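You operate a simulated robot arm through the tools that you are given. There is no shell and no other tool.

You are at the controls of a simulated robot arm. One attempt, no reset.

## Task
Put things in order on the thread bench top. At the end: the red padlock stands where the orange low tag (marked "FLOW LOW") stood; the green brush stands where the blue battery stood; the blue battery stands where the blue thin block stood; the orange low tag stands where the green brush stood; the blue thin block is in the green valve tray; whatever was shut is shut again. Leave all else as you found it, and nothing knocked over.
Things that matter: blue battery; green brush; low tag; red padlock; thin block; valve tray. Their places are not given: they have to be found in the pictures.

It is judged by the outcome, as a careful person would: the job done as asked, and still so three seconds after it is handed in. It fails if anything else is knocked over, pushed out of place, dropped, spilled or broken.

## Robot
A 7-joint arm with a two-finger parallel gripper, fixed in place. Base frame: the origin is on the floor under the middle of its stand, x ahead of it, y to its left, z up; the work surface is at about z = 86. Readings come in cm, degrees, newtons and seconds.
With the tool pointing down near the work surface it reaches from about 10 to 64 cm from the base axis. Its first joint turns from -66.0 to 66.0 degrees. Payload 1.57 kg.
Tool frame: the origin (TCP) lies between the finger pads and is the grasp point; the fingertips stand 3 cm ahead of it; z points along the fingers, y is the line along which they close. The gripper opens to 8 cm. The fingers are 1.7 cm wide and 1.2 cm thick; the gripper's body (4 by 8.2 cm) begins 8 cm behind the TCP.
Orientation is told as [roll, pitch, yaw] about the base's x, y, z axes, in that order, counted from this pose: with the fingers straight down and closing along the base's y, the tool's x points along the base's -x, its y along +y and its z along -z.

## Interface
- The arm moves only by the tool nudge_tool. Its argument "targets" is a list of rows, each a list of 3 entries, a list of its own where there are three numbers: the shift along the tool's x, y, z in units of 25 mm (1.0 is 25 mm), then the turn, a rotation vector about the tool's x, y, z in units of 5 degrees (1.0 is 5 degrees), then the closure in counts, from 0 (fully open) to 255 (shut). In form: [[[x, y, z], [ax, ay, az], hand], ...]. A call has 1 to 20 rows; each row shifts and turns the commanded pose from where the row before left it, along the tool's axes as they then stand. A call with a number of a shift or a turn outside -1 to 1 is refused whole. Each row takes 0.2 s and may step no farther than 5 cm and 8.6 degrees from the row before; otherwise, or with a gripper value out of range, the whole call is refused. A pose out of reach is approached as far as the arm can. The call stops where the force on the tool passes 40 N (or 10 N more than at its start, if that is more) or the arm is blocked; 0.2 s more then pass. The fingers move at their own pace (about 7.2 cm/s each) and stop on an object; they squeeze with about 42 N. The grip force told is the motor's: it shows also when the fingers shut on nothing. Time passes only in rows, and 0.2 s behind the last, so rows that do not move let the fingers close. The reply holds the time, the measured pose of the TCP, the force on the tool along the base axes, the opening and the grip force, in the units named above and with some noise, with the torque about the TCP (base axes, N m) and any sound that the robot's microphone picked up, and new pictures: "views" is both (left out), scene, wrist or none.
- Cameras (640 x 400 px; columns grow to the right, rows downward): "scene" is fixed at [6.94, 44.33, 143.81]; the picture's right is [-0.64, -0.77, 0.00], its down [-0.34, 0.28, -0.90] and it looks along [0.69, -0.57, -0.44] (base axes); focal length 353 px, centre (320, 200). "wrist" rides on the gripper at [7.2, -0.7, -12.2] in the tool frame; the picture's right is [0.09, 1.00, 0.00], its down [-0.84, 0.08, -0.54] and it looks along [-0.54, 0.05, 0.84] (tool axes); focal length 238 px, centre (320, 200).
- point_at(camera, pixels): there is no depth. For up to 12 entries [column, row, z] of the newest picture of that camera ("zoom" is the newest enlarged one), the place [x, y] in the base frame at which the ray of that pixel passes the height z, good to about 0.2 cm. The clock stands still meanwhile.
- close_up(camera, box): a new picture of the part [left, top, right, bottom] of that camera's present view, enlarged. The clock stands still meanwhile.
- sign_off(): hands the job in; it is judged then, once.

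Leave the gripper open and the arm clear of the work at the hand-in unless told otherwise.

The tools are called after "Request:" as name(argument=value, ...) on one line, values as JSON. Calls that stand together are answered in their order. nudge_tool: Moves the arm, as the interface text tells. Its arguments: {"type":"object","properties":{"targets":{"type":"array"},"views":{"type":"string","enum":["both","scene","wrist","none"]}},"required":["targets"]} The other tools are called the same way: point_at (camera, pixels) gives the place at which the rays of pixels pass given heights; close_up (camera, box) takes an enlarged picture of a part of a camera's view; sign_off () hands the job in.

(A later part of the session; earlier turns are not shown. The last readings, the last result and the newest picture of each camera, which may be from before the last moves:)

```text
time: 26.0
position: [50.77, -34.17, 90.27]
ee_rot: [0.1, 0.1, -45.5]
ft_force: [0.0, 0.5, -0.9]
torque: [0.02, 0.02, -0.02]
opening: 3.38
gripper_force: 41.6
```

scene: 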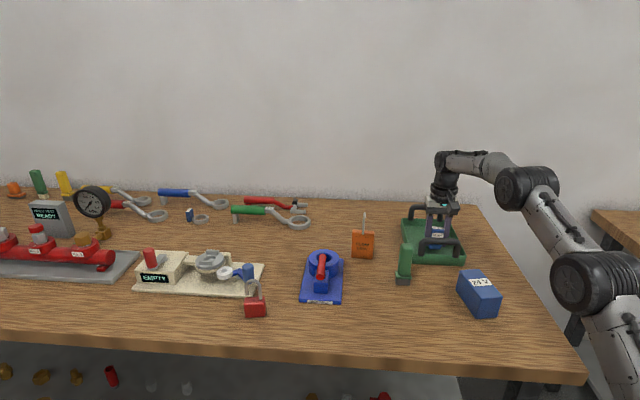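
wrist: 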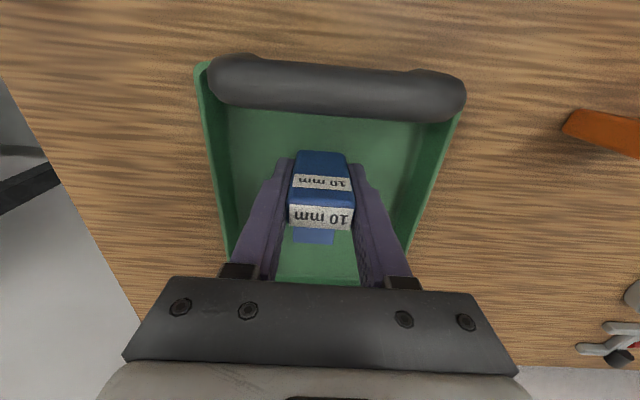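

No contact yet at z=90.27. Two more fine steps.

Request:
nudge_tool(targets=[[[0, 0, 0.06], [0, 0, 0], 255], [[0, 0, 0], [0, 0, 0], 255]], views="none")

Request:
nudge_tool(targets=[[[0, 0, 0.06], [0, 0, 0], 255], [[0, 0, 0], [0, 0, 0], 255]], views="wrist")

```text
time: 26.6
position: [50.77, -34.17, 90.15]
ee_rot: [-0.1, 0.0, -45.4]
ft_force: [-0.1, 1.0, -0.9]
torque: [0.01, -0.03, 0.03]
opening: 3.37
gripper_force: 41.7
```

```text
time: 27.2
position: [50.64, -34.24, 90.18]
ee_rot: [0.0, 0.0, -45.5]
ft_force: [-1.4, 1.7, 6.5]
torque: [0.06, 0.15, -0.02]
opening: 3.36
gripper_force: 41.2
```

wrist: 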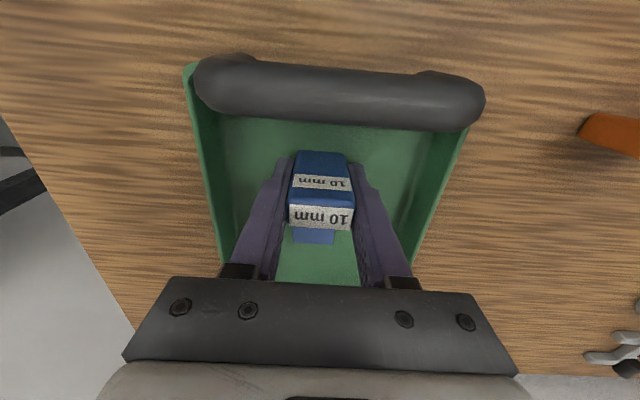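

Contact is confirmed at 6.5 N, so the block is on the tray floor. Opening the fingers to about 5 cm and rising.

Request:
nudge_tool(targets=[[[0, 0, 0], [0, 0, 0], 100], [[0, 0, 0], [0, 0, 0], 100], [[0, 0, 0], [0, 0, 0], 100], [[0, 0, -0.3], [0, 0, 0], 100], [[0, 0, -0.6], [0, 0, 0], 100], [[0, 0, -0.8], [0, 0, 0], 100], [[0, 0, -1], [0, 0, 0], 100], [[0, 0, -1], [0, 0, 0], 100], [[0, 0, -1], [0, 0, 0], 100], [[0, 0, -1], [0, 0, 0], 100], [[0, 0, -0.5], [0, 0, 0], 100]], views="both")

```text
time: 29.6
position: [50.63, -34.26, 105.52]
ee_rot: [0.1, 0.0, -45.4]
ft_force: [-0.2, 0.7, 0.2]
torque: [0.01, 0.05, 0.03]
opening: 4.84
gripper_force: 0.1
```

scene: 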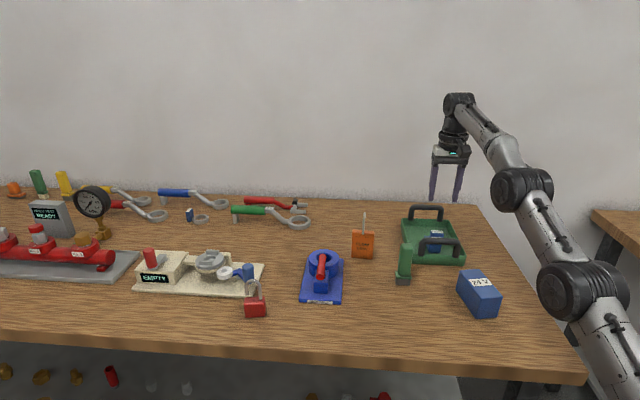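
wrist: 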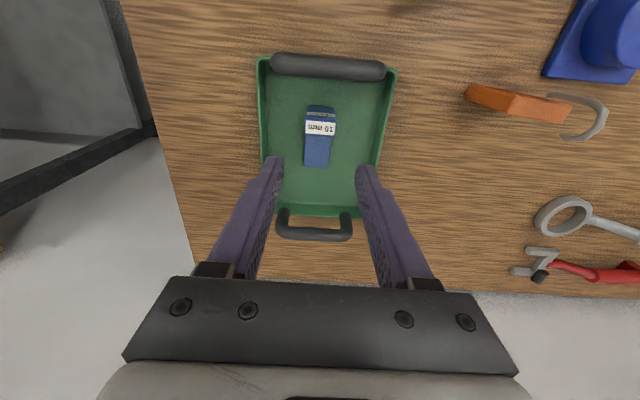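

The thin block stands in the tray. Next is the battery at (32.55,-24.1). I'll turn to yaw -33.5° and move above it at z≈105 with the fingers open.

Request:
nudge_tool(targets=[[[0, 0, 0], [0, 0, -0.793], 0], [[0, 0, 0], [0, 0, -0.793], 0], [[0, 0, 0], [0, 0, -0.793], 0], [[0.8276, -0.0604, 0], [0, 0, 0], 0], [[0.8276, -0.0604, 0], [0, 0, 0], 0], [[0.8276, -0.0604, 0], [0, 0, 0], 0], [[0.8276, -0.0604, 0], [0, 0, 0], 0], [[0.8276, -0.0604, 0], [0, 0, 0], 0], [[0.8276, -0.0604, 0], [0, 0, 0], 0], [[0.8276, -0.0604, 0], [0, 0, 0], 0], [[0.8276, -0.0604, 0], [0, 0, 0], 0], [[0.8276, -0.0604, 0], [0, 0, 0], 0], [[0.8276, -0.0604, 0], [0, 0, 0], 0], [[0, 0, 0], [0, 0, 0], 0]], views="both")

```text
time: 32.6
position: [32.55, -24.04, 105.55]
ee_rot: [0.0, 0.0, -33.5]
ft_force: [0.4, 0.2, 0.7]
torque: [0.03, 0.01, 0.03]
opening: 8.03
gripper_force: 0.0
```

scene: 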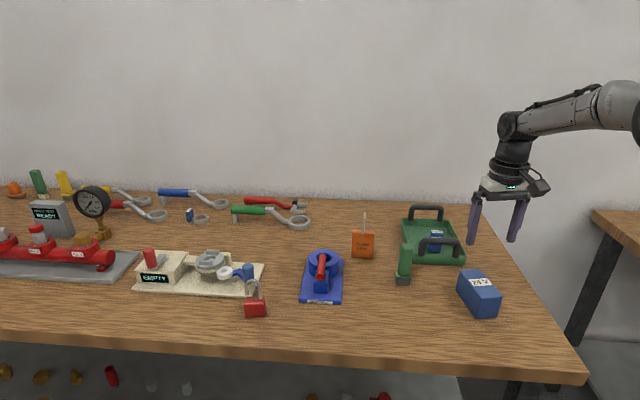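
wrist: 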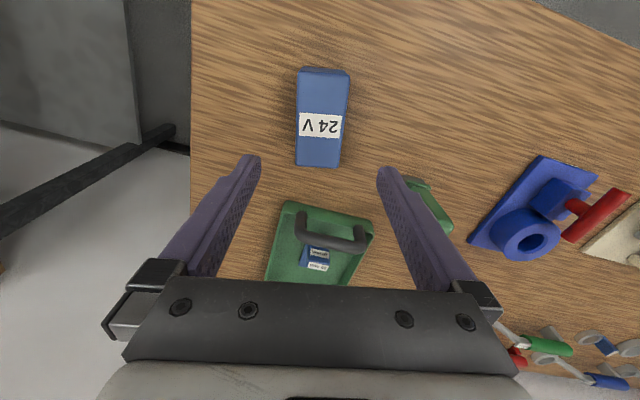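

I'll enlarge the battery at (322,118) to confirm its centre and axis.

Request:
close_up(camera="wrist", box=[260, 50, 390, 180])

Request:
point_at(camera="wrist", pixels=[[298, 75, 92], [349, 78, 92], [340, 166, 92], [295, 164, 92]])

```text
3.08 times, centred on (325, 115) of wrist
```

zoom: 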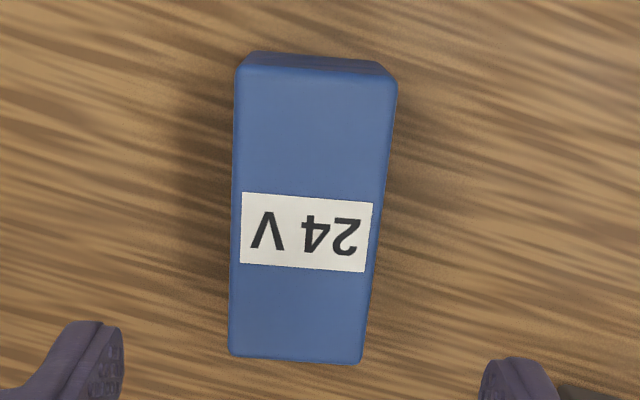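

```text
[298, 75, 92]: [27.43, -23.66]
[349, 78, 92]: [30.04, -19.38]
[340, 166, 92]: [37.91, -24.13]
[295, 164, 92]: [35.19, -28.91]
```

The battery's centre is confirmed at (32.6,-24.0). Descending to TCP z≈89.6.

Request:
nudge_tool(targets=[[[0, 0, 0.9], [0, 0, 0], 0], [[0, 0, 0.95], [0, 0, 0], 0], [[0, 0, 0.95], [0, 0, 0], 0], [[0, 0, 0.95], [0, 0, 0], 0], [[0, 0, 0.95], [0, 0, 0], 0], [[0, 0, 0.95], [0, 0, 0], 0], [[0, 0, 0.7], [0, 0, 0], 0], [[0, 0, 0], [0, 0, 0], 0]], views="both")

```text
time: 34.4
position: [32.67, -24.17, 89.49]
ee_rot: [0.0, 0.0, -33.5]
ft_force: [-0.1, 0.7, -0.1]
torque: [-0.02, -0.02, 0.02]
opening: 8.03
gripper_force: 0.0
```

scene: 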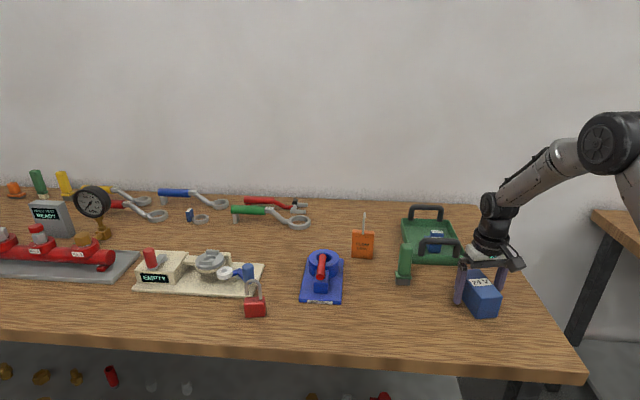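
wrist: 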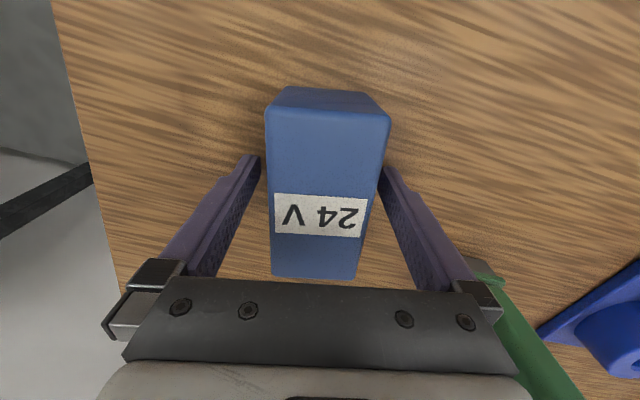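

The battery is centred between the fingers. Closing.

Request:
nudge_tool(targets=[[[0, 0, 0], [0, 0, 0], 255], [[0, 0, 0], [0, 0, 0], 255], [[0, 0, 0], [0, 0, 0], 255], [[0, 0, 0], [0, 0, 0], 255]], views="none")

Request:
nudge_tool(targets=[[[0, 0, -0.1], [0, 0, 0], 255], [[0, 0, -0.1], [0, 0, 0], 255], [[0, 0, -0.1], [0, 0, 0], 255], [[0, 0, -0.1], [0, 0, 0], 255], [[0, 0, 0], [0, 0, 0], 255]], views="both")

```text
time: 35.4
position: [32.59, -24.15, 89.63]
ee_rot: [-0.1, 0.0, -33.6]
ft_force: [-0.6, -1.5, -0.1]
torque: [-0.16, -0.07, 0.0]
opening: 5.23
gripper_force: 42.3
```

```text
time: 36.6
position: [32.49, -24.17, 90.67]
ee_rot: [0.0, 0.0, -33.4]
ft_force: [0.9, 0.4, -8.2]
torque: [0.01, -0.01, 0.01]
opening: 5.18
gripper_force: 41.9
```

scene: 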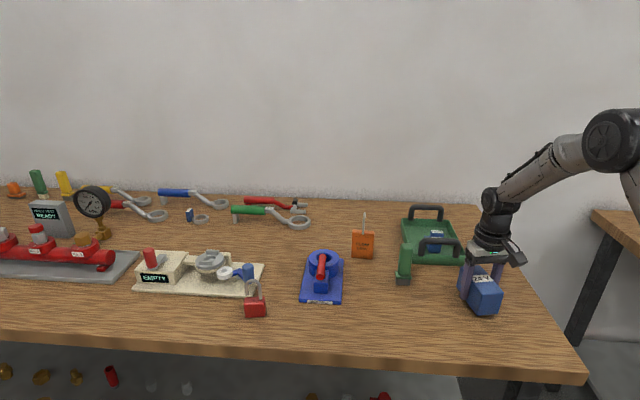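
wrist: 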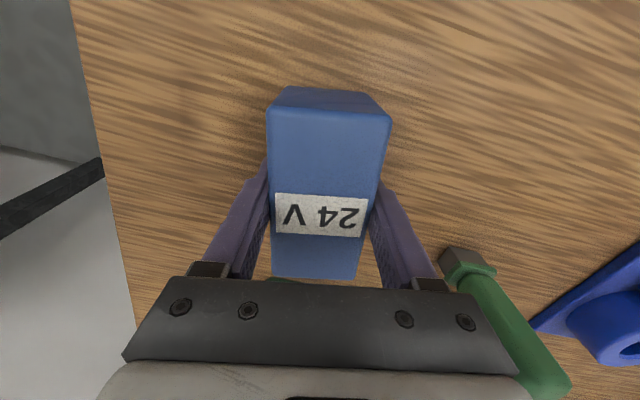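

The battery is lifting securely, weighing about 8 N with the opening steady at 5.2 cm. I'll raise it to about z=103.

Request:
nudge_tool(targets=[[[0, 0, -0.2], [0, 0, 0], 255], [[0, 0, -0.4], [0, 0, 0], 255], [[0, 0, -0.5], [0, 0, 0], 255], [[0, 0, -0.5], [0, 0, 0], 255], [[0, 0, -0.5], [0, 0, 0], 255], [[0, 0, -0.5], [0, 0, 0], 255], [[0, 0, -0.5], [0, 0, 0], 255], [[0, 0, -0.5], [0, 0, 0], 255], [[0, 0, -0.5], [0, 0, 0], 255], [[0, 0, -0.4], [0, 0, 0], 255], [[0, 0, -0.2], [0, 0, 0], 255], [[0, 0, 0], [0, 0, 0], 255]], views="wrist")

```text
time: 39.2
position: [32.59, -23.94, 102.51]
ee_rot: [0.0, 0.0, -33.4]
ft_force: [-0.4, -1.4, -8.7]
torque: [-0.01, -0.01, -0.01]
opening: 5.21
gripper_force: 42.0
```

wrist: 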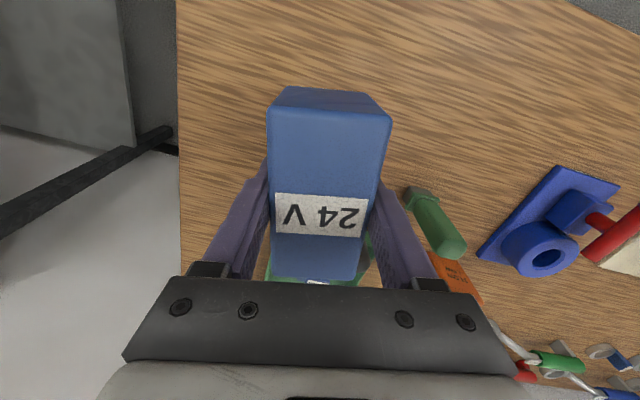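

Held steady. Carrying it to above the thin block's former place, (42.7,-5.8).

Request:
nudge_tool(targets=[[[0.02, 0.3, 0], [0, 0, 0], 255], [[0.047, 0.595, 0], [0, 0, 0], 255], [[0.047, 0.595, 0], [0, 0, 0], 255], [[0.047, 0.595, 0], [0, 0, 0], 255], [[0.047, 0.595, 0], [0, 0, 0], 255], [[0.047, 0.595, 0], [0, 0, 0], 255], [[0.047, 0.595, 0], [0, 0, 0], 255], [[0.047, 0.595, 0], [0, 0, 0], 255], [[0.047, 0.595, 0], [0, 0, 0], 255], [[0.047, 0.595, 0], [0, 0, 0], 255], [[0.047, 0.595, 0], [0, 0, 0], 255], [[0.047, 0.595, 0], [0, 0, 0], 255], [[0.047, 0.595, 0], [0, 0, 0], 255], [[0.047, 0.595, 0], [0, 0, 0], 255], [[0.02, 0.265, 0], [0, 0, 0], 255], [[0, 0, 0], [0, 0, 0], 255]], views="both")

```text
time: 42.6
position: [42.68, -5.9, 102.41]
ee_rot: [0.0, 0.0, -33.5]
ft_force: [0.2, 0.8, -9.0]
torque: [-0.03, -0.02, 0.01]
opening: 5.19
gripper_force: 42.4
```

scene: 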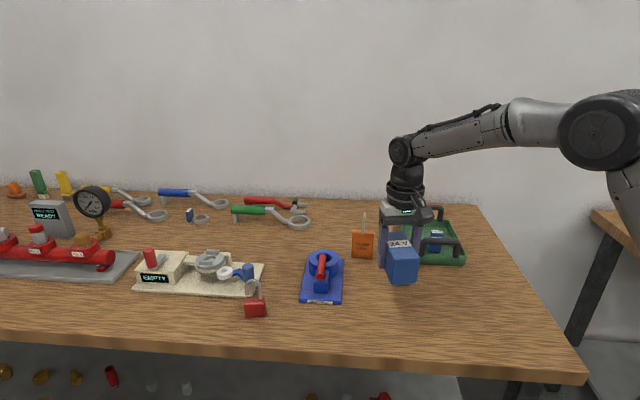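
wrist: 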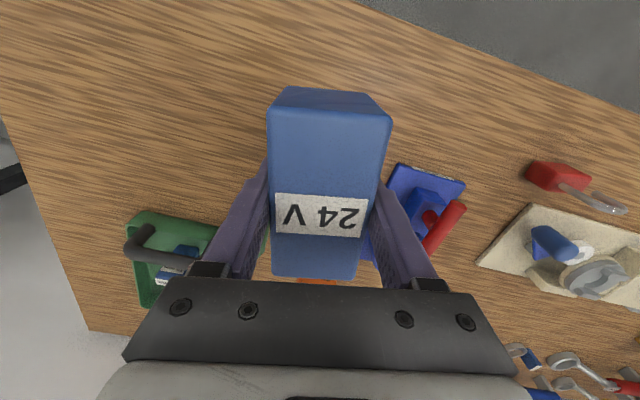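

At (42.68,-5.9). Lowering toward the bench, slowing near contact.

Request:
nudge_tool(targets=[[[0, 0, 0.3], [0, 0, 0], 255], [[0, 0, 0.5], [0, 0, 0], 255], [[0, 0, 0.5], [0, 0, 0], 255], [[0, 0, 0.5], [0, 0, 0], 255], [[0, 0, 0.5], [0, 0, 0], 255], [[0, 0, 0.5], [0, 0, 0], 255], [[0, 0, 0.5], [0, 0, 0], 255], [[0, 0, 0.5], [0, 0, 0], 255], [[0, 0, 0.5], [0, 0, 0], 255], [[0, 0, 0.35], [0, 0, 0], 255], [[0, 0, 0.2], [0, 0, 0], 255], [[0, 0, 0.05], [0, 0, 0], 255], [[0, 0, 0], [0, 0, 0], 255]], views="both")

```text
time: 45.4
position: [42.56, -5.83, 90.12]
ee_rot: [0.0, 0.0, -33.5]
ft_force: [1.1, 0.2, -7.9]
torque: [0.0, -0.01, 0.01]
opening: 5.16
gripper_force: 41.7
```

scene: 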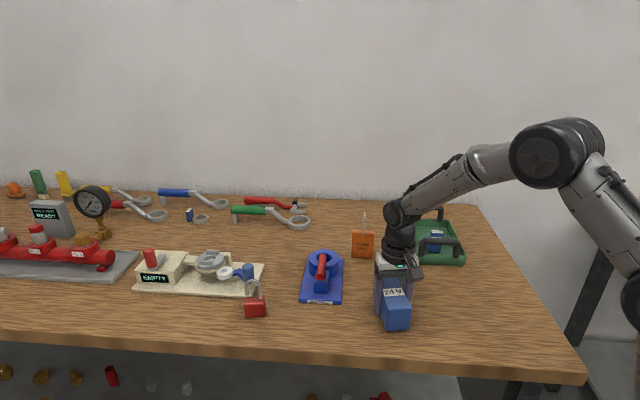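
wrist: 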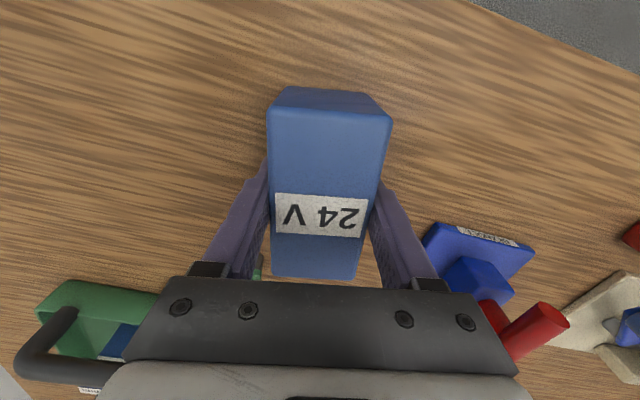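

Almost down at z=90.12, and it rests at about 89.55. Fine steps until the weight transfers.

Request:
nudge_tool(targets=[[[0, 0, 0.08], [0, 0, 0], 255], [[0, 0, 0.07], [0, 0, 0], 255], [[0, 0, 0], [0, 0, 0], 255]], views="none")

Request:
nudge_tool(targets=[[[0, 0, 0.06], [0, 0, 0], 255], [[0, 0, 0], [0, 0, 0], 255]], views="none")

```text
time: 46.2
position: [42.73, -5.71, 89.89]
ee_rot: [-0.1, 0.1, -33.3]
ft_force: [0.0, 0.2, -8.3]
torque: [-0.04, -0.02, 0.0]
opening: 5.19
gripper_force: 41.7
```

```text
time: 46.8
position: [42.71, -5.8, 89.68]
ee_rot: [0.0, 0.1, -33.5]
ft_force: [0.7, -0.1, -9.5]
torque: [0.0, -0.05, 0.02]
opening: 5.2
gripper_force: 41.9
```

Request:
nudge_tool(targets=[[[0, 0, 0.04], [0, 0, 0], 255], [[0, 0, 0], [0, 0, 0], 255]], views="none")

Request:
nudge_tool(targets=[[[0, 0, 0.04], [0, 0, 0], 255], [[0, 0, 0], [0, 0, 0], 255]], views="none")

```text
time: 47.4
position: [42.63, -5.84, 89.59]
ee_rot: [0.0, 0.0, -33.4]
ft_force: [-0.5, 0.1, -6.2]
torque: [0.05, 0.04, 0.01]
opening: 5.2
gripper_force: 42.0
```

```text
time: 48.0
position: [42.66, -5.97, 89.43]
ee_rot: [0.0, 0.0, -33.5]
ft_force: [-7.1, 0.6, 13.2]
torque: [0.41, 1.22, 0.12]
opening: 5.2
gripper_force: 41.9
```

The battery is on the bench, with the force now at +13 N. Releasing and rising.

Request:
nudge_tool(targets=[[[0, 0, -0.04], [0, 0, 0], 255], [[0, 0, 0], [0, 0, 0], 0], [[0, 0, 0], [0, 0, 0], 0], [[0, 0, 0], [0, 0, 0], 0], [[0, 0, -0.4], [0, 0, 0], 0], [[0, 0, -0.8], [0, 0, 0], 0], [[0, 0, -1], [0, 0, 0], 0], [[0, 0, -1], [0, 0, 0], 0], [[0, 0, -1], [0, 0, 0], 0], [[0, 0, -1], [0, 0, 0], 0], [[0, 0, -1], [0, 0, 0], 0], [[0, 0, 0], [0, 0, 0], 0]], views="both")

```text
time: 50.6
position: [42.53, -5.62, 104.89]
ee_rot: [0.0, 0.1, -33.4]
ft_force: [-0.6, 0.5, -0.3]
torque: [0.01, 0.0, 0.0]
opening: 8.0
gripper_force: 0.1
```

scene: 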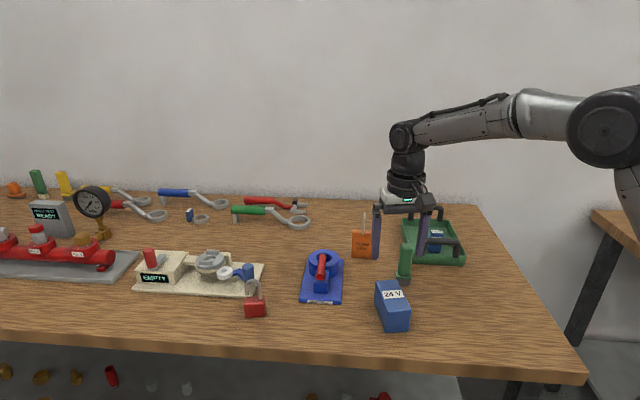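
wrist: 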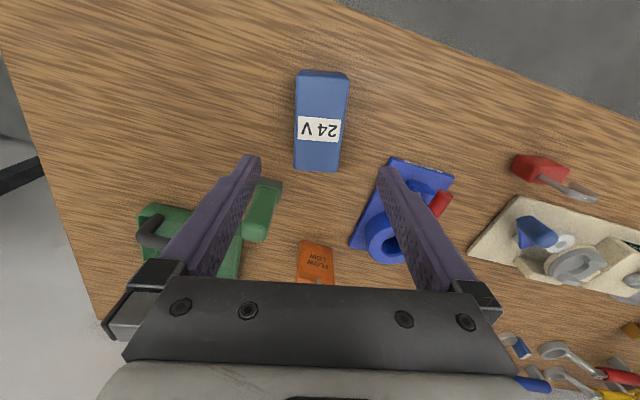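

The battery stands in its new place. Next is the brush near (48.2,-17.2). I'll turn to yaw -45.5°, rise to z≈109 and hover above it to measure.

Request:
nudge_tool(targets=[[[0, 0, -0.8], [0, 0, 0.807], 0], [[0, 0, -0.8], [0, 0, 0.807], 0], [[0, 0, 0], [0, 0, 0.807], 0], [[-0.815, -0.272, 0], [0, 0, 0], 0], [[-0.815, -0.272, 0], [0, 0, 0], 0], [[-0.815, -0.272, 0], [0, 0, 0], 0], [[-0.815, -0.272, 0], [0, 0, 0], 0], [[-0.815, -0.272, 0], [0, 0, 0], 0], [[-0.815, -0.272, 0], [0, 0, 0], 0], [[0, 0, 0], [0, 0, 0], 0]], views="both")

Request:
close_up(camera="wrist", box=[250, 50, 410, 170])

Request:
close_up(camera="scene", box=[340, 220, 430, 310])

```text
time: 52.8
position: [48.34, -17.17, 108.94]
ee_rot: [0.0, 0.0, -45.6]
ft_force: [-1.1, 0.5, -0.3]
torque: [-0.01, 0.0, -0.03]
opening: 8.03
gripper_force: 0.1
```

scene: 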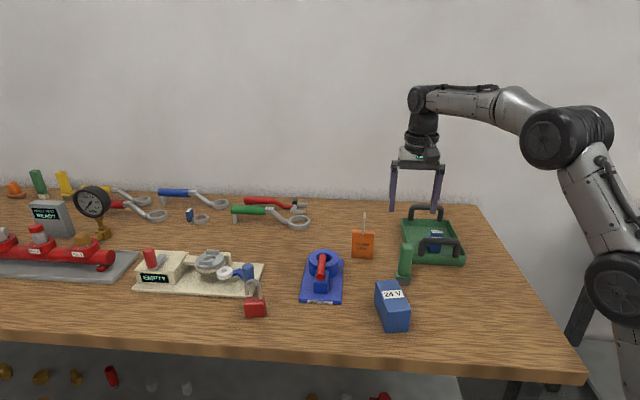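
wrist: 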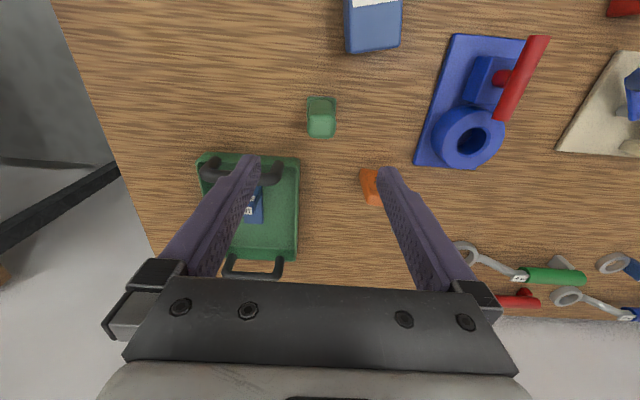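

```text
3.33 times, centred on (330, 110) of wrist
```

zoom: 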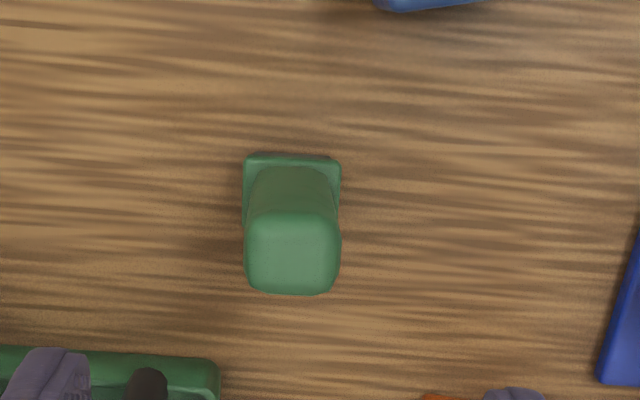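

```text
4.44 times, centred on (385, 265) of scene
```

zoom: 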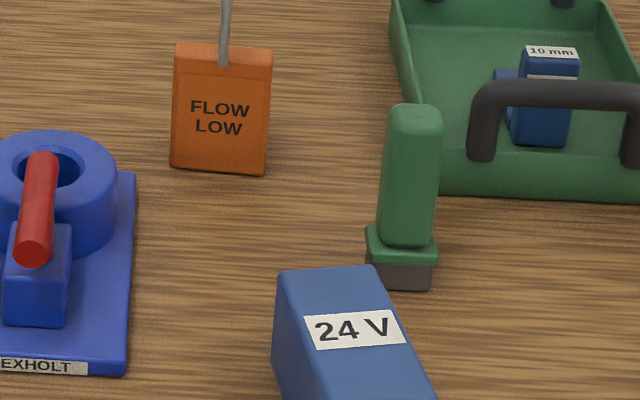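

I'll convert the brush's handle top and base corners.

Request:
point_at(camera="wrist", pixels=[[321.6, 126.5, 96.7], [307.5, 97.1, 88.8], [336, 97.1, 88.8], [308.5, 138, 96.7], [334.5, 138, 96.7], [309, 114, 96.7], [334, 114, 96.7]])

Request:
point_at(camera="scene", pixels=[[397.5, 283.5, 86], [409.5, 285, 86], [404.5, 243, 96], [404.5, 243, 97]])

```text
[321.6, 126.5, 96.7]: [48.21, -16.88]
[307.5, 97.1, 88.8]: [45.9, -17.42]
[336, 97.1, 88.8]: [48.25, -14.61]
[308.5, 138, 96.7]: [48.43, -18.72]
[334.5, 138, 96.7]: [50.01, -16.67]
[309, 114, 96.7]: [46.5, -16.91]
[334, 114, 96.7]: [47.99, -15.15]
```

```text
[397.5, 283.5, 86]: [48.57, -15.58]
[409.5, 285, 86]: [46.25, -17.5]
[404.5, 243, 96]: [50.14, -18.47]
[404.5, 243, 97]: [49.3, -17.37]
```

The brush handle is centred at (48.2,-16.9), with its top at z≈96.7. Descending to grip the handle at TCP z≈93.

Request:
nudge_tool(targets=[[[0.116, 0.036, 0.9], [0, 0, 0], 0], [[0, 0, 0.95], [0, 0, 0], 0], [[0, 0, 0.95], [0, 0, 0], 0], [[0, 0, 0.95], [0, 0, 0], 0], [[0, 0, 0.95], [0, 0, 0], 0], [[0, 0, 0.95], [0, 0, 0], 0], [[0, 0, 0.72], [0, 0, 0], 0], [[0, 0, 0], [0, 0, 0], 0]], views="both")

```text
time: 54.6
position: [48.21, -17.22, 92.91]
ee_rot: [0.0, 0.0, -45.7]
ft_force: [0.0, -0.5, 0.7]
torque: [0.01, -0.01, 0.0]
opening: 8.01
gripper_force: 0.0
```

scene: 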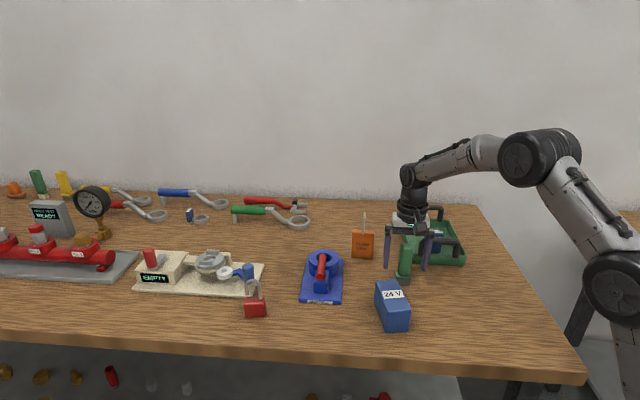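
wrist: 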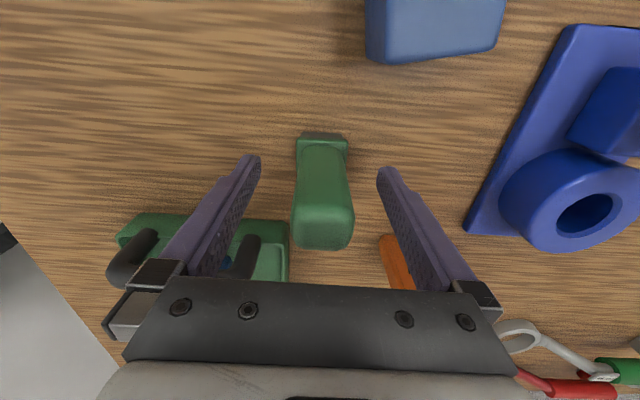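

The handle is centred between the fingers. Closing, then a slow test lift.

Request:
nudge_tool(targets=[[[0, 0, 0], [0, 0, 0], 255], [[0, 0, 0], [0, 0, 0], 255], [[0, 0, 0], [0, 0, 0], 255], [[0, 0, 0], [0, 0, 0], 255], [[0, 0, 0], [0, 0, 0], 255]], views="none")

Request:
nudge_tool(targets=[[[0, 0, -0.1], [0, 0, 0], 255], [[0, 0, -0.1], [0, 0, 0], 255], [[0, 0, -0.15], [0, 0, 0], 255], [[0, 0, -0.2], [0, 0, 0], 255], [[0, 0, -0.2], [0, 0, 0], 255]], views="both")

Request:
close_up(camera="scene", box=[360, 210, 450, 300])

```text
time: 55.8
position: [48.18, -17.26, 93.02]
ee_rot: [0.0, -0.1, -45.6]
ft_force: [-0.1, -0.4, -0.6]
torque: [0.0, -0.03, 0.01]
opening: 2.97
gripper_force: 38.8
```

```text
time: 57.0
position: [48.1, -17.16, 94.85]
ee_rot: [0.0, 0.0, -45.5]
ft_force: [0.4, 0.3, -0.3]
torque: [0.02, 0.04, 0.03]
opening: 2.95
gripper_force: 38.8
```

scene: 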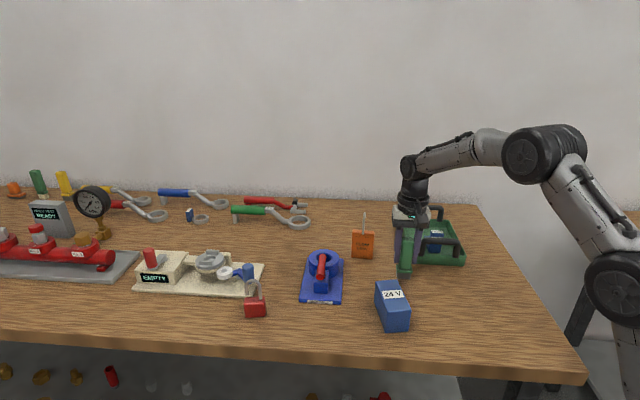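
wrist: 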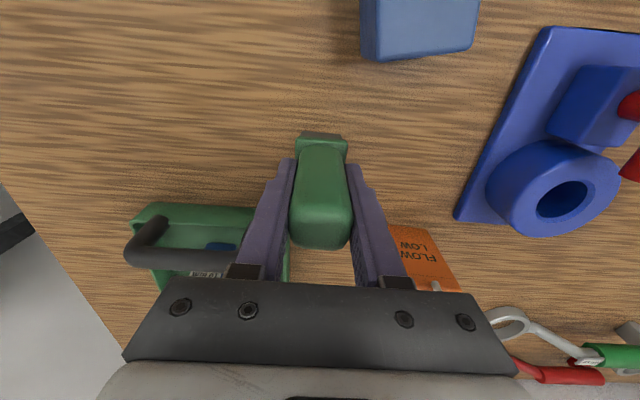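

```text
4.44 times, centred on (405, 255) of scene
```

zoom: 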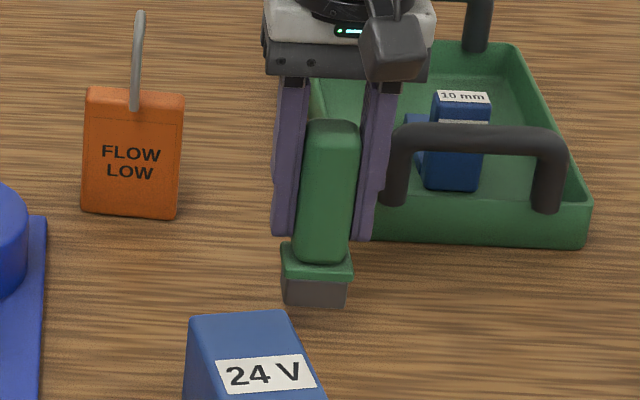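

The brush is held upright and clear of the bench. Lifting another 7.5 cm.

Request:
nudge_tool(targets=[[[0, 0, -0.3], [0, 0, 0], 255], [[0, 0, -0.5], [0, 0, 0], 255], [[0, 0, -0.5], [0, 0, 0], 255], [[0, 0, -0.5], [0, 0, 0], 255], [[0, 0, -0.5], [0, 0, 0], 255], [[0, 0, -0.5], [0, 0, 0], 255], [[0, 0, -0.2], [0, 0, 0], 255], [[0, 0, 0], [0, 0, 0], 255]], views="scene")

```text
time: 58.8
position: [48.26, -17.08, 102.45]
ee_rot: [0.1, 0.0, -45.6]
ft_force: [0.5, 0.3, -0.9]
torque: [0.0, -0.04, -0.01]
opening: 2.96
gripper_force: 39.3
```

scene: 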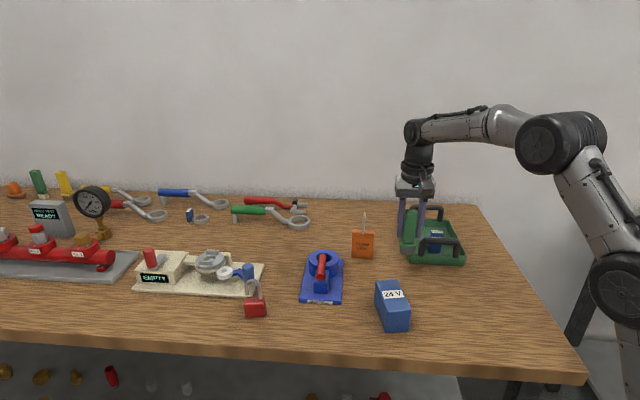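

Carrying the brush to above the battery's former place, (32.6,-24.1).

Request:
nudge_tool(targets=[[[0.1, -0.267, 0], [0, 0, 0], 255], [[0.199, -0.533, 0], [0, 0, 0], 255], [[0.199, -0.533, 0], [0, 0, 0], 255], [[0.199, -0.533, 0], [0, 0, 0], 255], [[0.199, -0.533, 0], [0, 0, 0], 255], [[0.199, -0.533, 0], [0, 0, 0], 255], [[0.199, -0.533, 0], [0, 0, 0], 255], [[0.199, -0.533, 0], [0, 0, 0], 255], [[0.199, -0.533, 0], [0, 0, 0], 255], [[0.199, -0.533, 0], [0, 0, 0], 255], [[0.199, -0.533, 0], [0, 0, 0], 255], [[0.199, -0.533, 0], [0, 0, 0], 255], [[0.1, -0.267, 0], [0, 0, 0], 255], [[0, 0, 0], [0, 0, 0], 255]], views="both")

```text
time: 61.8
position: [32.55, -23.99, 102.47]
ee_rot: [0.0, 0.0, -45.5]
ft_force: [0.4, 0.1, -0.8]
torque: [0.01, -0.03, 0.01]
opening: 2.95
gripper_force: 39.1
```

scene: 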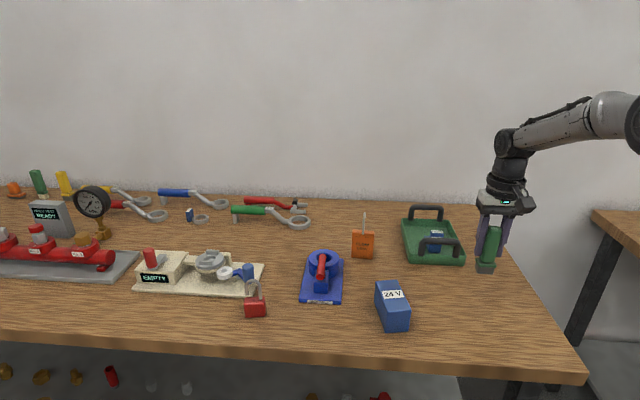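
wrist: 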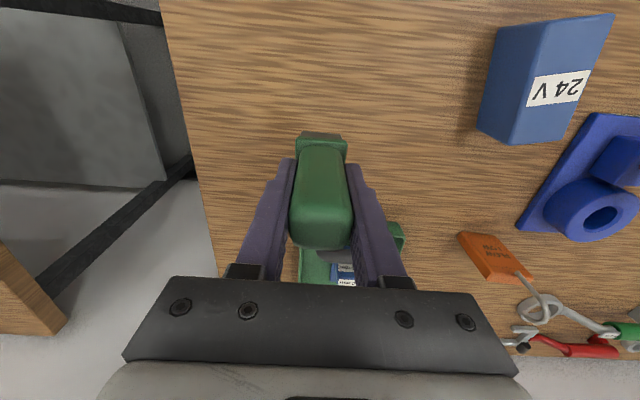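

In position. Lowering to about 0.4 cm above contact.

Request:
nudge_tool(targets=[[[0, 0, 0.3], [0, 0, 0], 255], [[0, 0, 0.5], [0, 0, 0], 255], [[0, 0, 0.5], [0, 0, 0], 255], [[0, 0, 0.5], [0, 0, 0], 255], [[0, 0, 0.5], [0, 0, 0], 255], [[0, 0, 0.5], [0, 0, 0], 255], [[0, 0, 0.4], [0, 0, 0], 255], [[0, 0, 0.25], [0, 0, 0], 255], [[0, 0, 0.15], [0, 0, 0], 255], [[0, 0, 0], [0, 0, 0], 255]], views="none")

Request:
nudge_tool(targets=[[[0, 0, 0.06], [0, 0, 0], 255], [[0, 0, 0.06], [0, 0, 0], 255], [[0, 0, 0], [0, 0, 0], 255]], views="none")

```text
time: 64.0
position: [32.65, -24.17, 93.41]
ee_rot: [0.0, -0.1, -45.6]
ft_force: [-1.0, -1.4, -0.9]
torque: [0.0, 0.02, 0.0]
opening: 2.96
gripper_force: 39.2
```

```text
time: 64.8
position: [32.66, -23.95, 93.12]
ee_rot: [-0.1, 0.1, -45.6]
ft_force: [0.3, 0.0, -1.7]
torque: [-0.04, -0.04, -0.02]
opening: 2.97
gripper_force: 39.4
```

Request:
nudge_tool(targets=[[[0, 0, 0.04], [0, 0, 0], 255], [[0, 0, 0], [0, 0, 0], 255]], views="none")

Request:
nudge_tool(targets=[[[0, 0, 0.03], [0, 0, 0], 255], [[0, 0, 0], [0, 0, 0], 255]], views="none")

```text
time: 65.4
position: [32.57, -24.14, 93.04]
ee_rot: [0.1, 0.0, -45.6]
ft_force: [-0.3, 0.1, -0.4]
torque: [0.0, -0.02, 0.04]
opening: 2.93
gripper_force: 39.6
```

```text
time: 66.0
position: [32.64, -24.11, 92.96]
ee_rot: [0.0, -0.1, -45.6]
ft_force: [-4.3, 4.4, 12.6]
torque: [0.27, 0.37, -0.01]
opening: 2.97
gripper_force: 39.1
```

The brush is down, with contact at 12.6 N. I'll ease off a touch, open and rise.

Request:
nudge_tool(targets=[[[0, 0, -0.03], [0, 0, 0], 255], [[0, 0, 0], [0, 0, 0], 130], [[0, 0, 0], [0, 0, 0], 60], [[0, 0, 0], [0, 0, 0], 0], [[0, 0, 0], [0, 0, 0], 0], [[0, 0, -0.4], [0, 0, 0], 0], [[0, 0, -0.8], [0, 0, 0], 0], [[0, 0, -1], [0, 0, 0], 0], [[0, 0, -1], [0, 0, 0], 0], [[0, 0, -1], [0, 0, 0], 0], [[0, 0, -1], [0, 0, 0], 0], [[0, 0, 0], [0, 0, 0], 0]], views="both")

```text
time: 68.6
position: [32.59, -24.02, 106.14]
ee_rot: [0.0, 0.1, -45.6]
ft_force: [0.8, 0.1, 0.8]
torque: [-0.04, -0.04, -0.01]
opening: 8.0
gripper_force: 0.0
```

scene: 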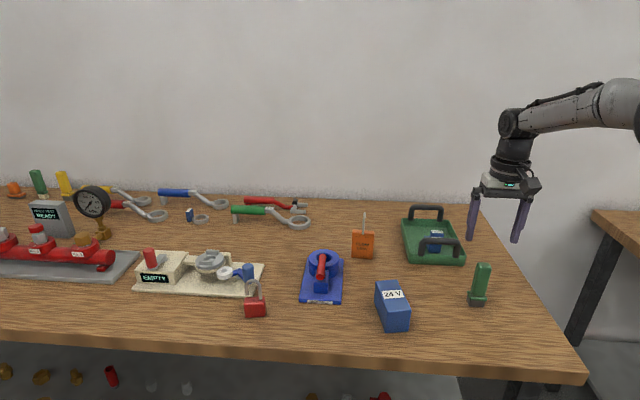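
wrist: 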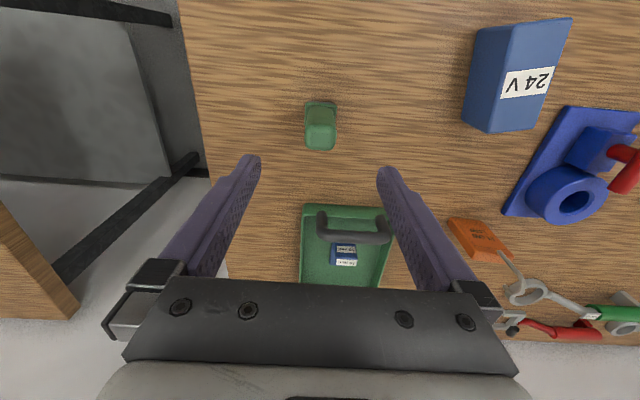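

The brush stands in place. Now the tag: I'll hover near (56,-18,112), then turn to yaw +43° so the fingers can close across its thickness, and measure it.

Request:
nudge_tool(targets=[[[-0.484, 0.836, -0.24], [0, 0, 0], 0], [[-0.484, 0.836, -0.24], [0, 0, 0], 0], [[-0.484, 0.836, -0.24], [0, 0, 0], 0], [[-0.484, 0.836, -0.24], [0, 0, 0], 0], [[-0.484, 0.836, -0.24], [0, 0, 0], 0], [[-0.484, 0.836, -0.24], [0, 0, 0], 0], [[-0.484, 0.836, -0.24], [0, 0, 0], 0], [[-0.484, 0.836, -0.24], [0, 0, 0], 0], [[-0.484, 0.836, -0.24], [0, 0, 0], 0], [[-0.484, 0.836, -0.24], [0, 0, 0], 0], [[0, 0, 0], [0, 0, 0], 0]], views="wrist")

Request:
nudge_tool(targets=[[[0, 0, 0], [0, 0, -0.984], 0], [[0, 0, 0], [0, 0, -0.984], 0], [[0, 0, 0], [0, 0, -0.984], 0], [[0, 0, 0], [0, 0, -0.984], 0], [[0, 0, 0], [0, 0, -0.984], 0], [[0, 0, 0], [0, 0, -0.984], 0], [[0, 0, 0], [0, 0, -0.984], 0], [[0, 0, 0], [0, 0, -0.984], 0], [[0, 0, 0], [0, 0, -0.984], 0], [[0, 0, 0], [0, 0, -0.984], 0], [[0, 0, 0], [0, 0, -0.984], 0], [[0, 0, 0], [0, 0, -0.984], 0], [[0, 0, 0], [0, 0, -0.984], 0], [[0, 0, 0], [0, 0, -0.984], 0], [[0, 0, 0], [0, 0, -0.984], 0], [[0, 0, 0], [0, 0, -0.984], 0], [[0, 0, 0], [0, 0, -0.984], 0], [[0, 0, 0], [0, 0, -0.984], 0], [[0, 0, 0], [0, 0, 0], 0]], views="both")

```text
time: 71.0
position: [55.09, -17.69, 111.66]
ee_rot: [-0.1, 0.0, -45.5]
ft_force: [-0.4, -1.4, 0.2]
torque: [-0.03, -0.01, -0.01]
opening: 8.01
gripper_force: 0.1
out of reach, approached as far as the arm can: row 10
```

wrist: 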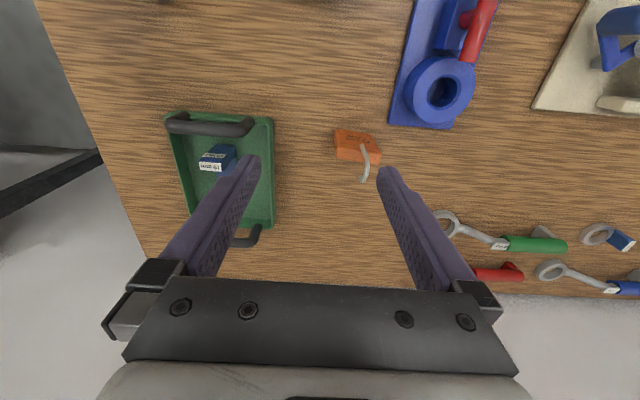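

```text
time: 75.0
position: [55.36, -17.83, 111.67]
ee_rot: [0.0, 0.1, 43.0]
ft_force: [0.0, 0.4, 0.2]
torque: [-0.04, 0.02, 0.01]
opening: 8.0
gripper_force: 0.1
```

scene: 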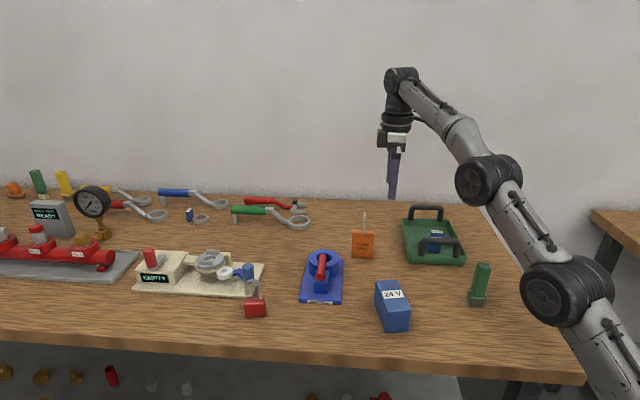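
wrist: 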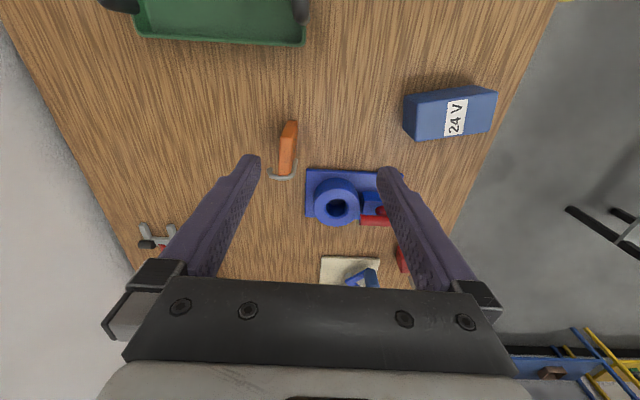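

The wrist view now shows the tag at (288,150) edge-on. The vertical reach at the tag is marginal, since the arm was limited at radius 58 at this height. I'll measure the tag carefully from this view.

Request:
close_up(camera="wrist", box=[250, 105, 330, 195])

Request:
close_up(camera="scene", box=[330, 200, 400, 270])

```text
4.44 times, centred on (290, 150) of wrist
```

zoom: 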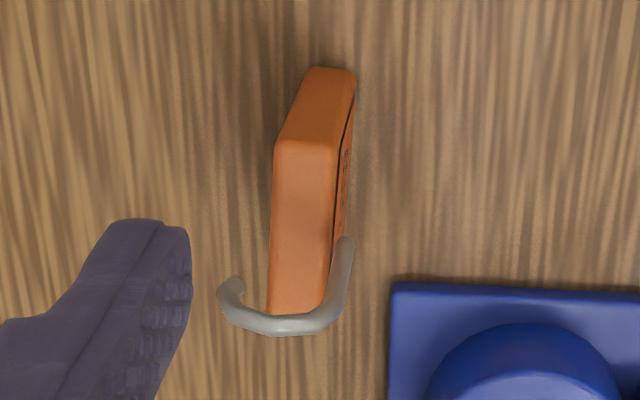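

```text
5.71 times, centred on (365, 235) of scene
```

zoom: 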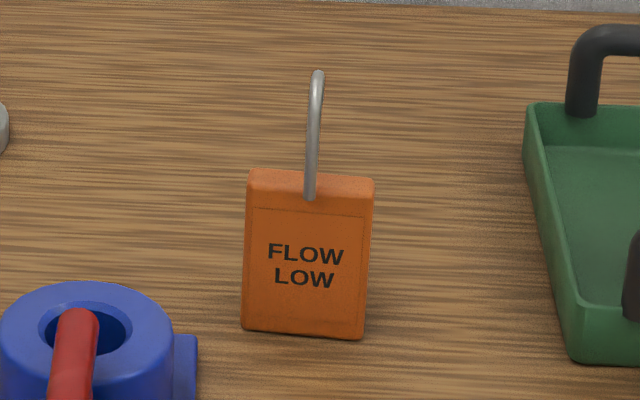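

The hook wire rises from the front-top edge at mid-width and curls over the back. I'll find the tag's dimensions and the hook height by matching both cameras.

Request:
point_at(camera="wrist", pixels=[[288.2, 120.3, 86], [297.9, 121.2, 86], [279.9, 137.6, 93], [293.4, 138.7, 93], [278.3, 175.2, 93], [291.1, 175.2, 93], [279.9, 137.6, 94], [293.4, 138.7, 94], [278.3, 175.2, 94], [291.1, 175.2, 94]])

Request:
point_at(camera="scene", pixels=[[351.4, 257.6, 86], [372.6, 259.4, 86], [352.3, 234, 93], [374, 236, 93], [352.3, 234, 94], [374, 236, 94], [352.8, 230, 93], [374.4, 231.8, 93], [363.3, 234.6, 93], [364.5, 212.5, 99], [364.5, 212.5, 100], [364.5, 212.5, 98]])

Request:
point_at(camera="wrist", pixels=[[279.9, 178.2, 98], [279.9, 178.2, 99], [279.9, 178.2, 100], [296, 160, 93], [270.2, 169.1, 98], [270.2, 169.1, 99]])

```text
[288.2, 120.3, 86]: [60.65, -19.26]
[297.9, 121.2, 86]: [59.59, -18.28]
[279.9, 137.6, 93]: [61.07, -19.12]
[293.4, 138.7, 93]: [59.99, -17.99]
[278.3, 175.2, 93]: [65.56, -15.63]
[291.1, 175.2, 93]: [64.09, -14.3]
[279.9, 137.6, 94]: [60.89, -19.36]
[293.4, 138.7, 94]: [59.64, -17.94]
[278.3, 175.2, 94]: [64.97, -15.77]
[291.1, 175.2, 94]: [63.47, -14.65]
```

```text
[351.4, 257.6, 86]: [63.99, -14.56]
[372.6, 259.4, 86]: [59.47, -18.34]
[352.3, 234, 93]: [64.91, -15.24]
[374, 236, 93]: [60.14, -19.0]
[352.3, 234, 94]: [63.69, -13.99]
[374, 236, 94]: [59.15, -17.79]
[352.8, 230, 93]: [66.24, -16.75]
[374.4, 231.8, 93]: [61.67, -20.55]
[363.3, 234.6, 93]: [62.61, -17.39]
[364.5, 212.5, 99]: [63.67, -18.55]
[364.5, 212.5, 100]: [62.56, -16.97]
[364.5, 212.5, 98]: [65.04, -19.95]
```

```text
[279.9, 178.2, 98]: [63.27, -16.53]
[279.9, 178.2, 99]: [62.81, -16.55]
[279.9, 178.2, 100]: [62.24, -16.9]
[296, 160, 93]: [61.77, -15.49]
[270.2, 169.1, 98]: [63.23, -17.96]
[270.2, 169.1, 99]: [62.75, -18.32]
```

The tag body is about 5.7 wide × 1.6 thick × 7.4 cm tall, centred at (62.4,-16.95) with its width along 40.5°. The hook top is at z≈100. I'll grip it across its width at yaw -49.5°, tilting the tool 12° outward for reach. First I rotate.

Request:
nudge_tool(targets=[[[0, 0, 0], [0, 0, 0.974], 0], [[0, 0, 0], [0, 0, 0.974], 0], [[0, 0, 0], [0, 0, 0.974], 0], [[0, 0, 0], [0, 0, 0.974], 0], [[0, 0, 0], [0, 0, 0.974], 0], [[0, 0, 0], [0, 0, 0.974], 0], [[0, 0, 0], [0, 0, 0.974], 0], [[0, 0, 0], [0, 0, 0.974], 0], [[0, 0, 0], [0, 0, 0.974], 0], [[0, 0, 0], [0, 0, 0.974], 0], [[0, 0, 0], [0, 0, 0.974], 0], [[0, 0, 0], [0, 0, 0.974], 0], [[0, 0, 0], [0, 0, 0.974], 0], [[0, 0, 0], [0, 0, 0.974], 0], [[0, 0, 0], [0, 0, 0.974], 0], [[0, 0, 0], [0, 0, 0.974], 0], [[0, 0, 0], [0, 0, 0.974], 0], [[0, 0, 0], [0, 0, 0.974], 0], [[0, 0, 0], [0, 0, 0.974], 0], [[0, 0, 0], [0, 0, 0], 0]], views="none")

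Request:
nudge_tool(targets=[[[0, 0, 0], [0, -0.8, 0], 20], [[0, 0, 0], [0, -0.8, 0], 20], [[0, 0, 0], [0, -0.8, 0], 20], [[0, 0, 0], [0, 0, 0], 20]], views="both")

```text
time: 79.2
position: [55.34, -17.83, 111.72]
ee_rot: [0.1, 0.0, -49.5]
ft_force: [0.1, -0.3, -0.6]
torque: [0.0, 0.0, 0.01]
opening: 7.99
gripper_force: 0.1
```

```text
time: 80.2
position: [55.33, -17.81, 111.6]
ee_rot: [0.0, -11.9, -49.4]
ft_force: [-0.6, 0.2, 1.0]
torque: [0.02, -0.01, -0.02]
opening: 7.39
gripper_force: 0.1
```

scene: 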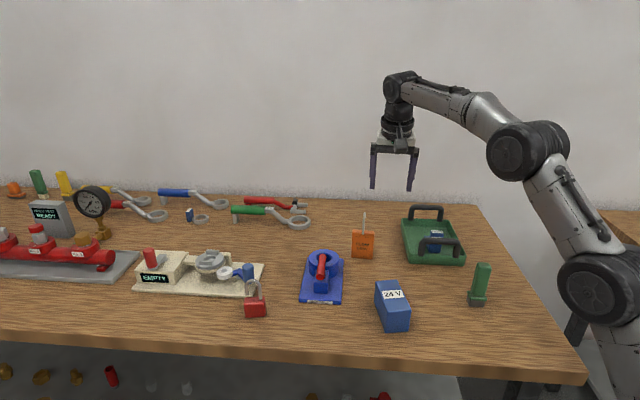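
wrist: 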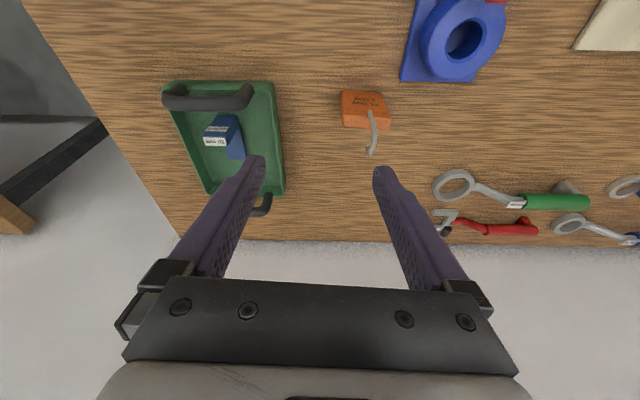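

The tilt is set. Now I move to above the tag at (62.4,-16.95, z≈104.5), keeping the tips above the hook top.

Request:
nudge_tool(targets=[[[-0.159, 0.395, 0.518], [0, 0, 0], 20], [[-0.159, 0.395, 0.518], [0, 0, 0], 20], [[-0.159, 0.395, 0.518], [0, 0, 0], 20], [[-0.159, 0.395, 0.518], [0, 0, 0], 20], [[-0.159, 0.395, 0.518], [0, 0, 0], 20], [[-0.159, 0.395, 0.518], [0, 0, 0], 20], [[0, 0, 0], [0, 0, 0], 20]], views="both")

```text
time: 81.8
position: [62.31, -16.96, 104.6]
ee_rot: [0.1, -12.0, -49.5]
ft_force: [-0.1, 0.0, -0.1]
torque: [0.01, 0.02, 0.0]
opening: 7.35
gripper_force: 0.1
```

scene: 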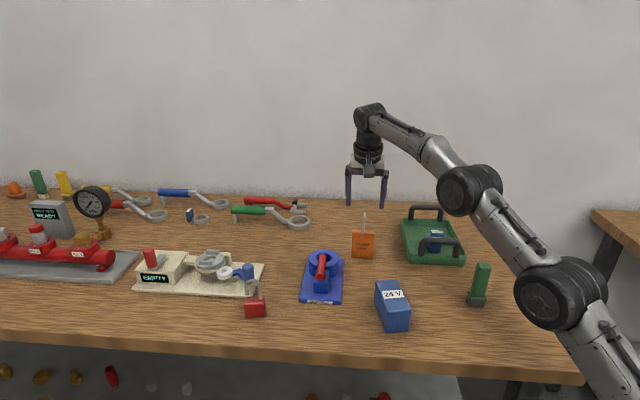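
wrist: 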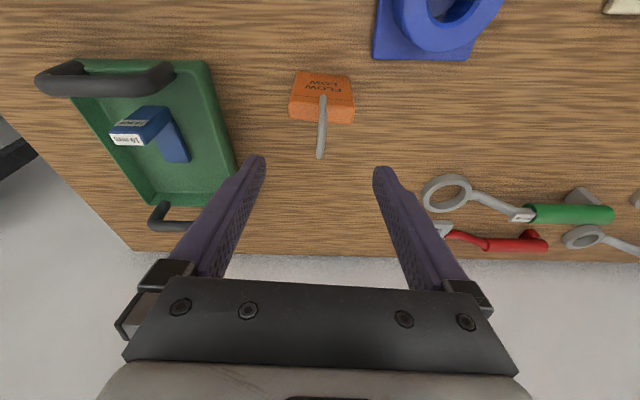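

Reached. I'll verify the tag's position between the fingers from here.

Request:
close_up(camera="wrist", box=[260, 55, 390, 175])

```text
3.33 times, centred on (325, 115) of wrist
```

zoom: 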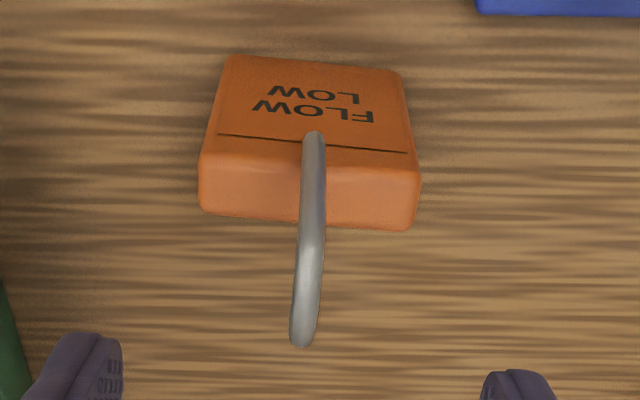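

Request:
point_at(camera="wrist", pixels=[[290.5, 100.9, 93.3], [355, 106, 93.3], [352, 124, 93.3], [289, 118.6, 93.3], [297.4, 72, 86], [349.6, 76.6, 86], [318, 158, 99.5]])

```text
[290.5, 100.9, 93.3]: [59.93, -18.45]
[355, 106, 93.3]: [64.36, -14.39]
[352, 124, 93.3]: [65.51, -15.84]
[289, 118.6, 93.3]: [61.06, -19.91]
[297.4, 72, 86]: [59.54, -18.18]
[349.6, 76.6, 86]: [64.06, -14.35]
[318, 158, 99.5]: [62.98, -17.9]
```

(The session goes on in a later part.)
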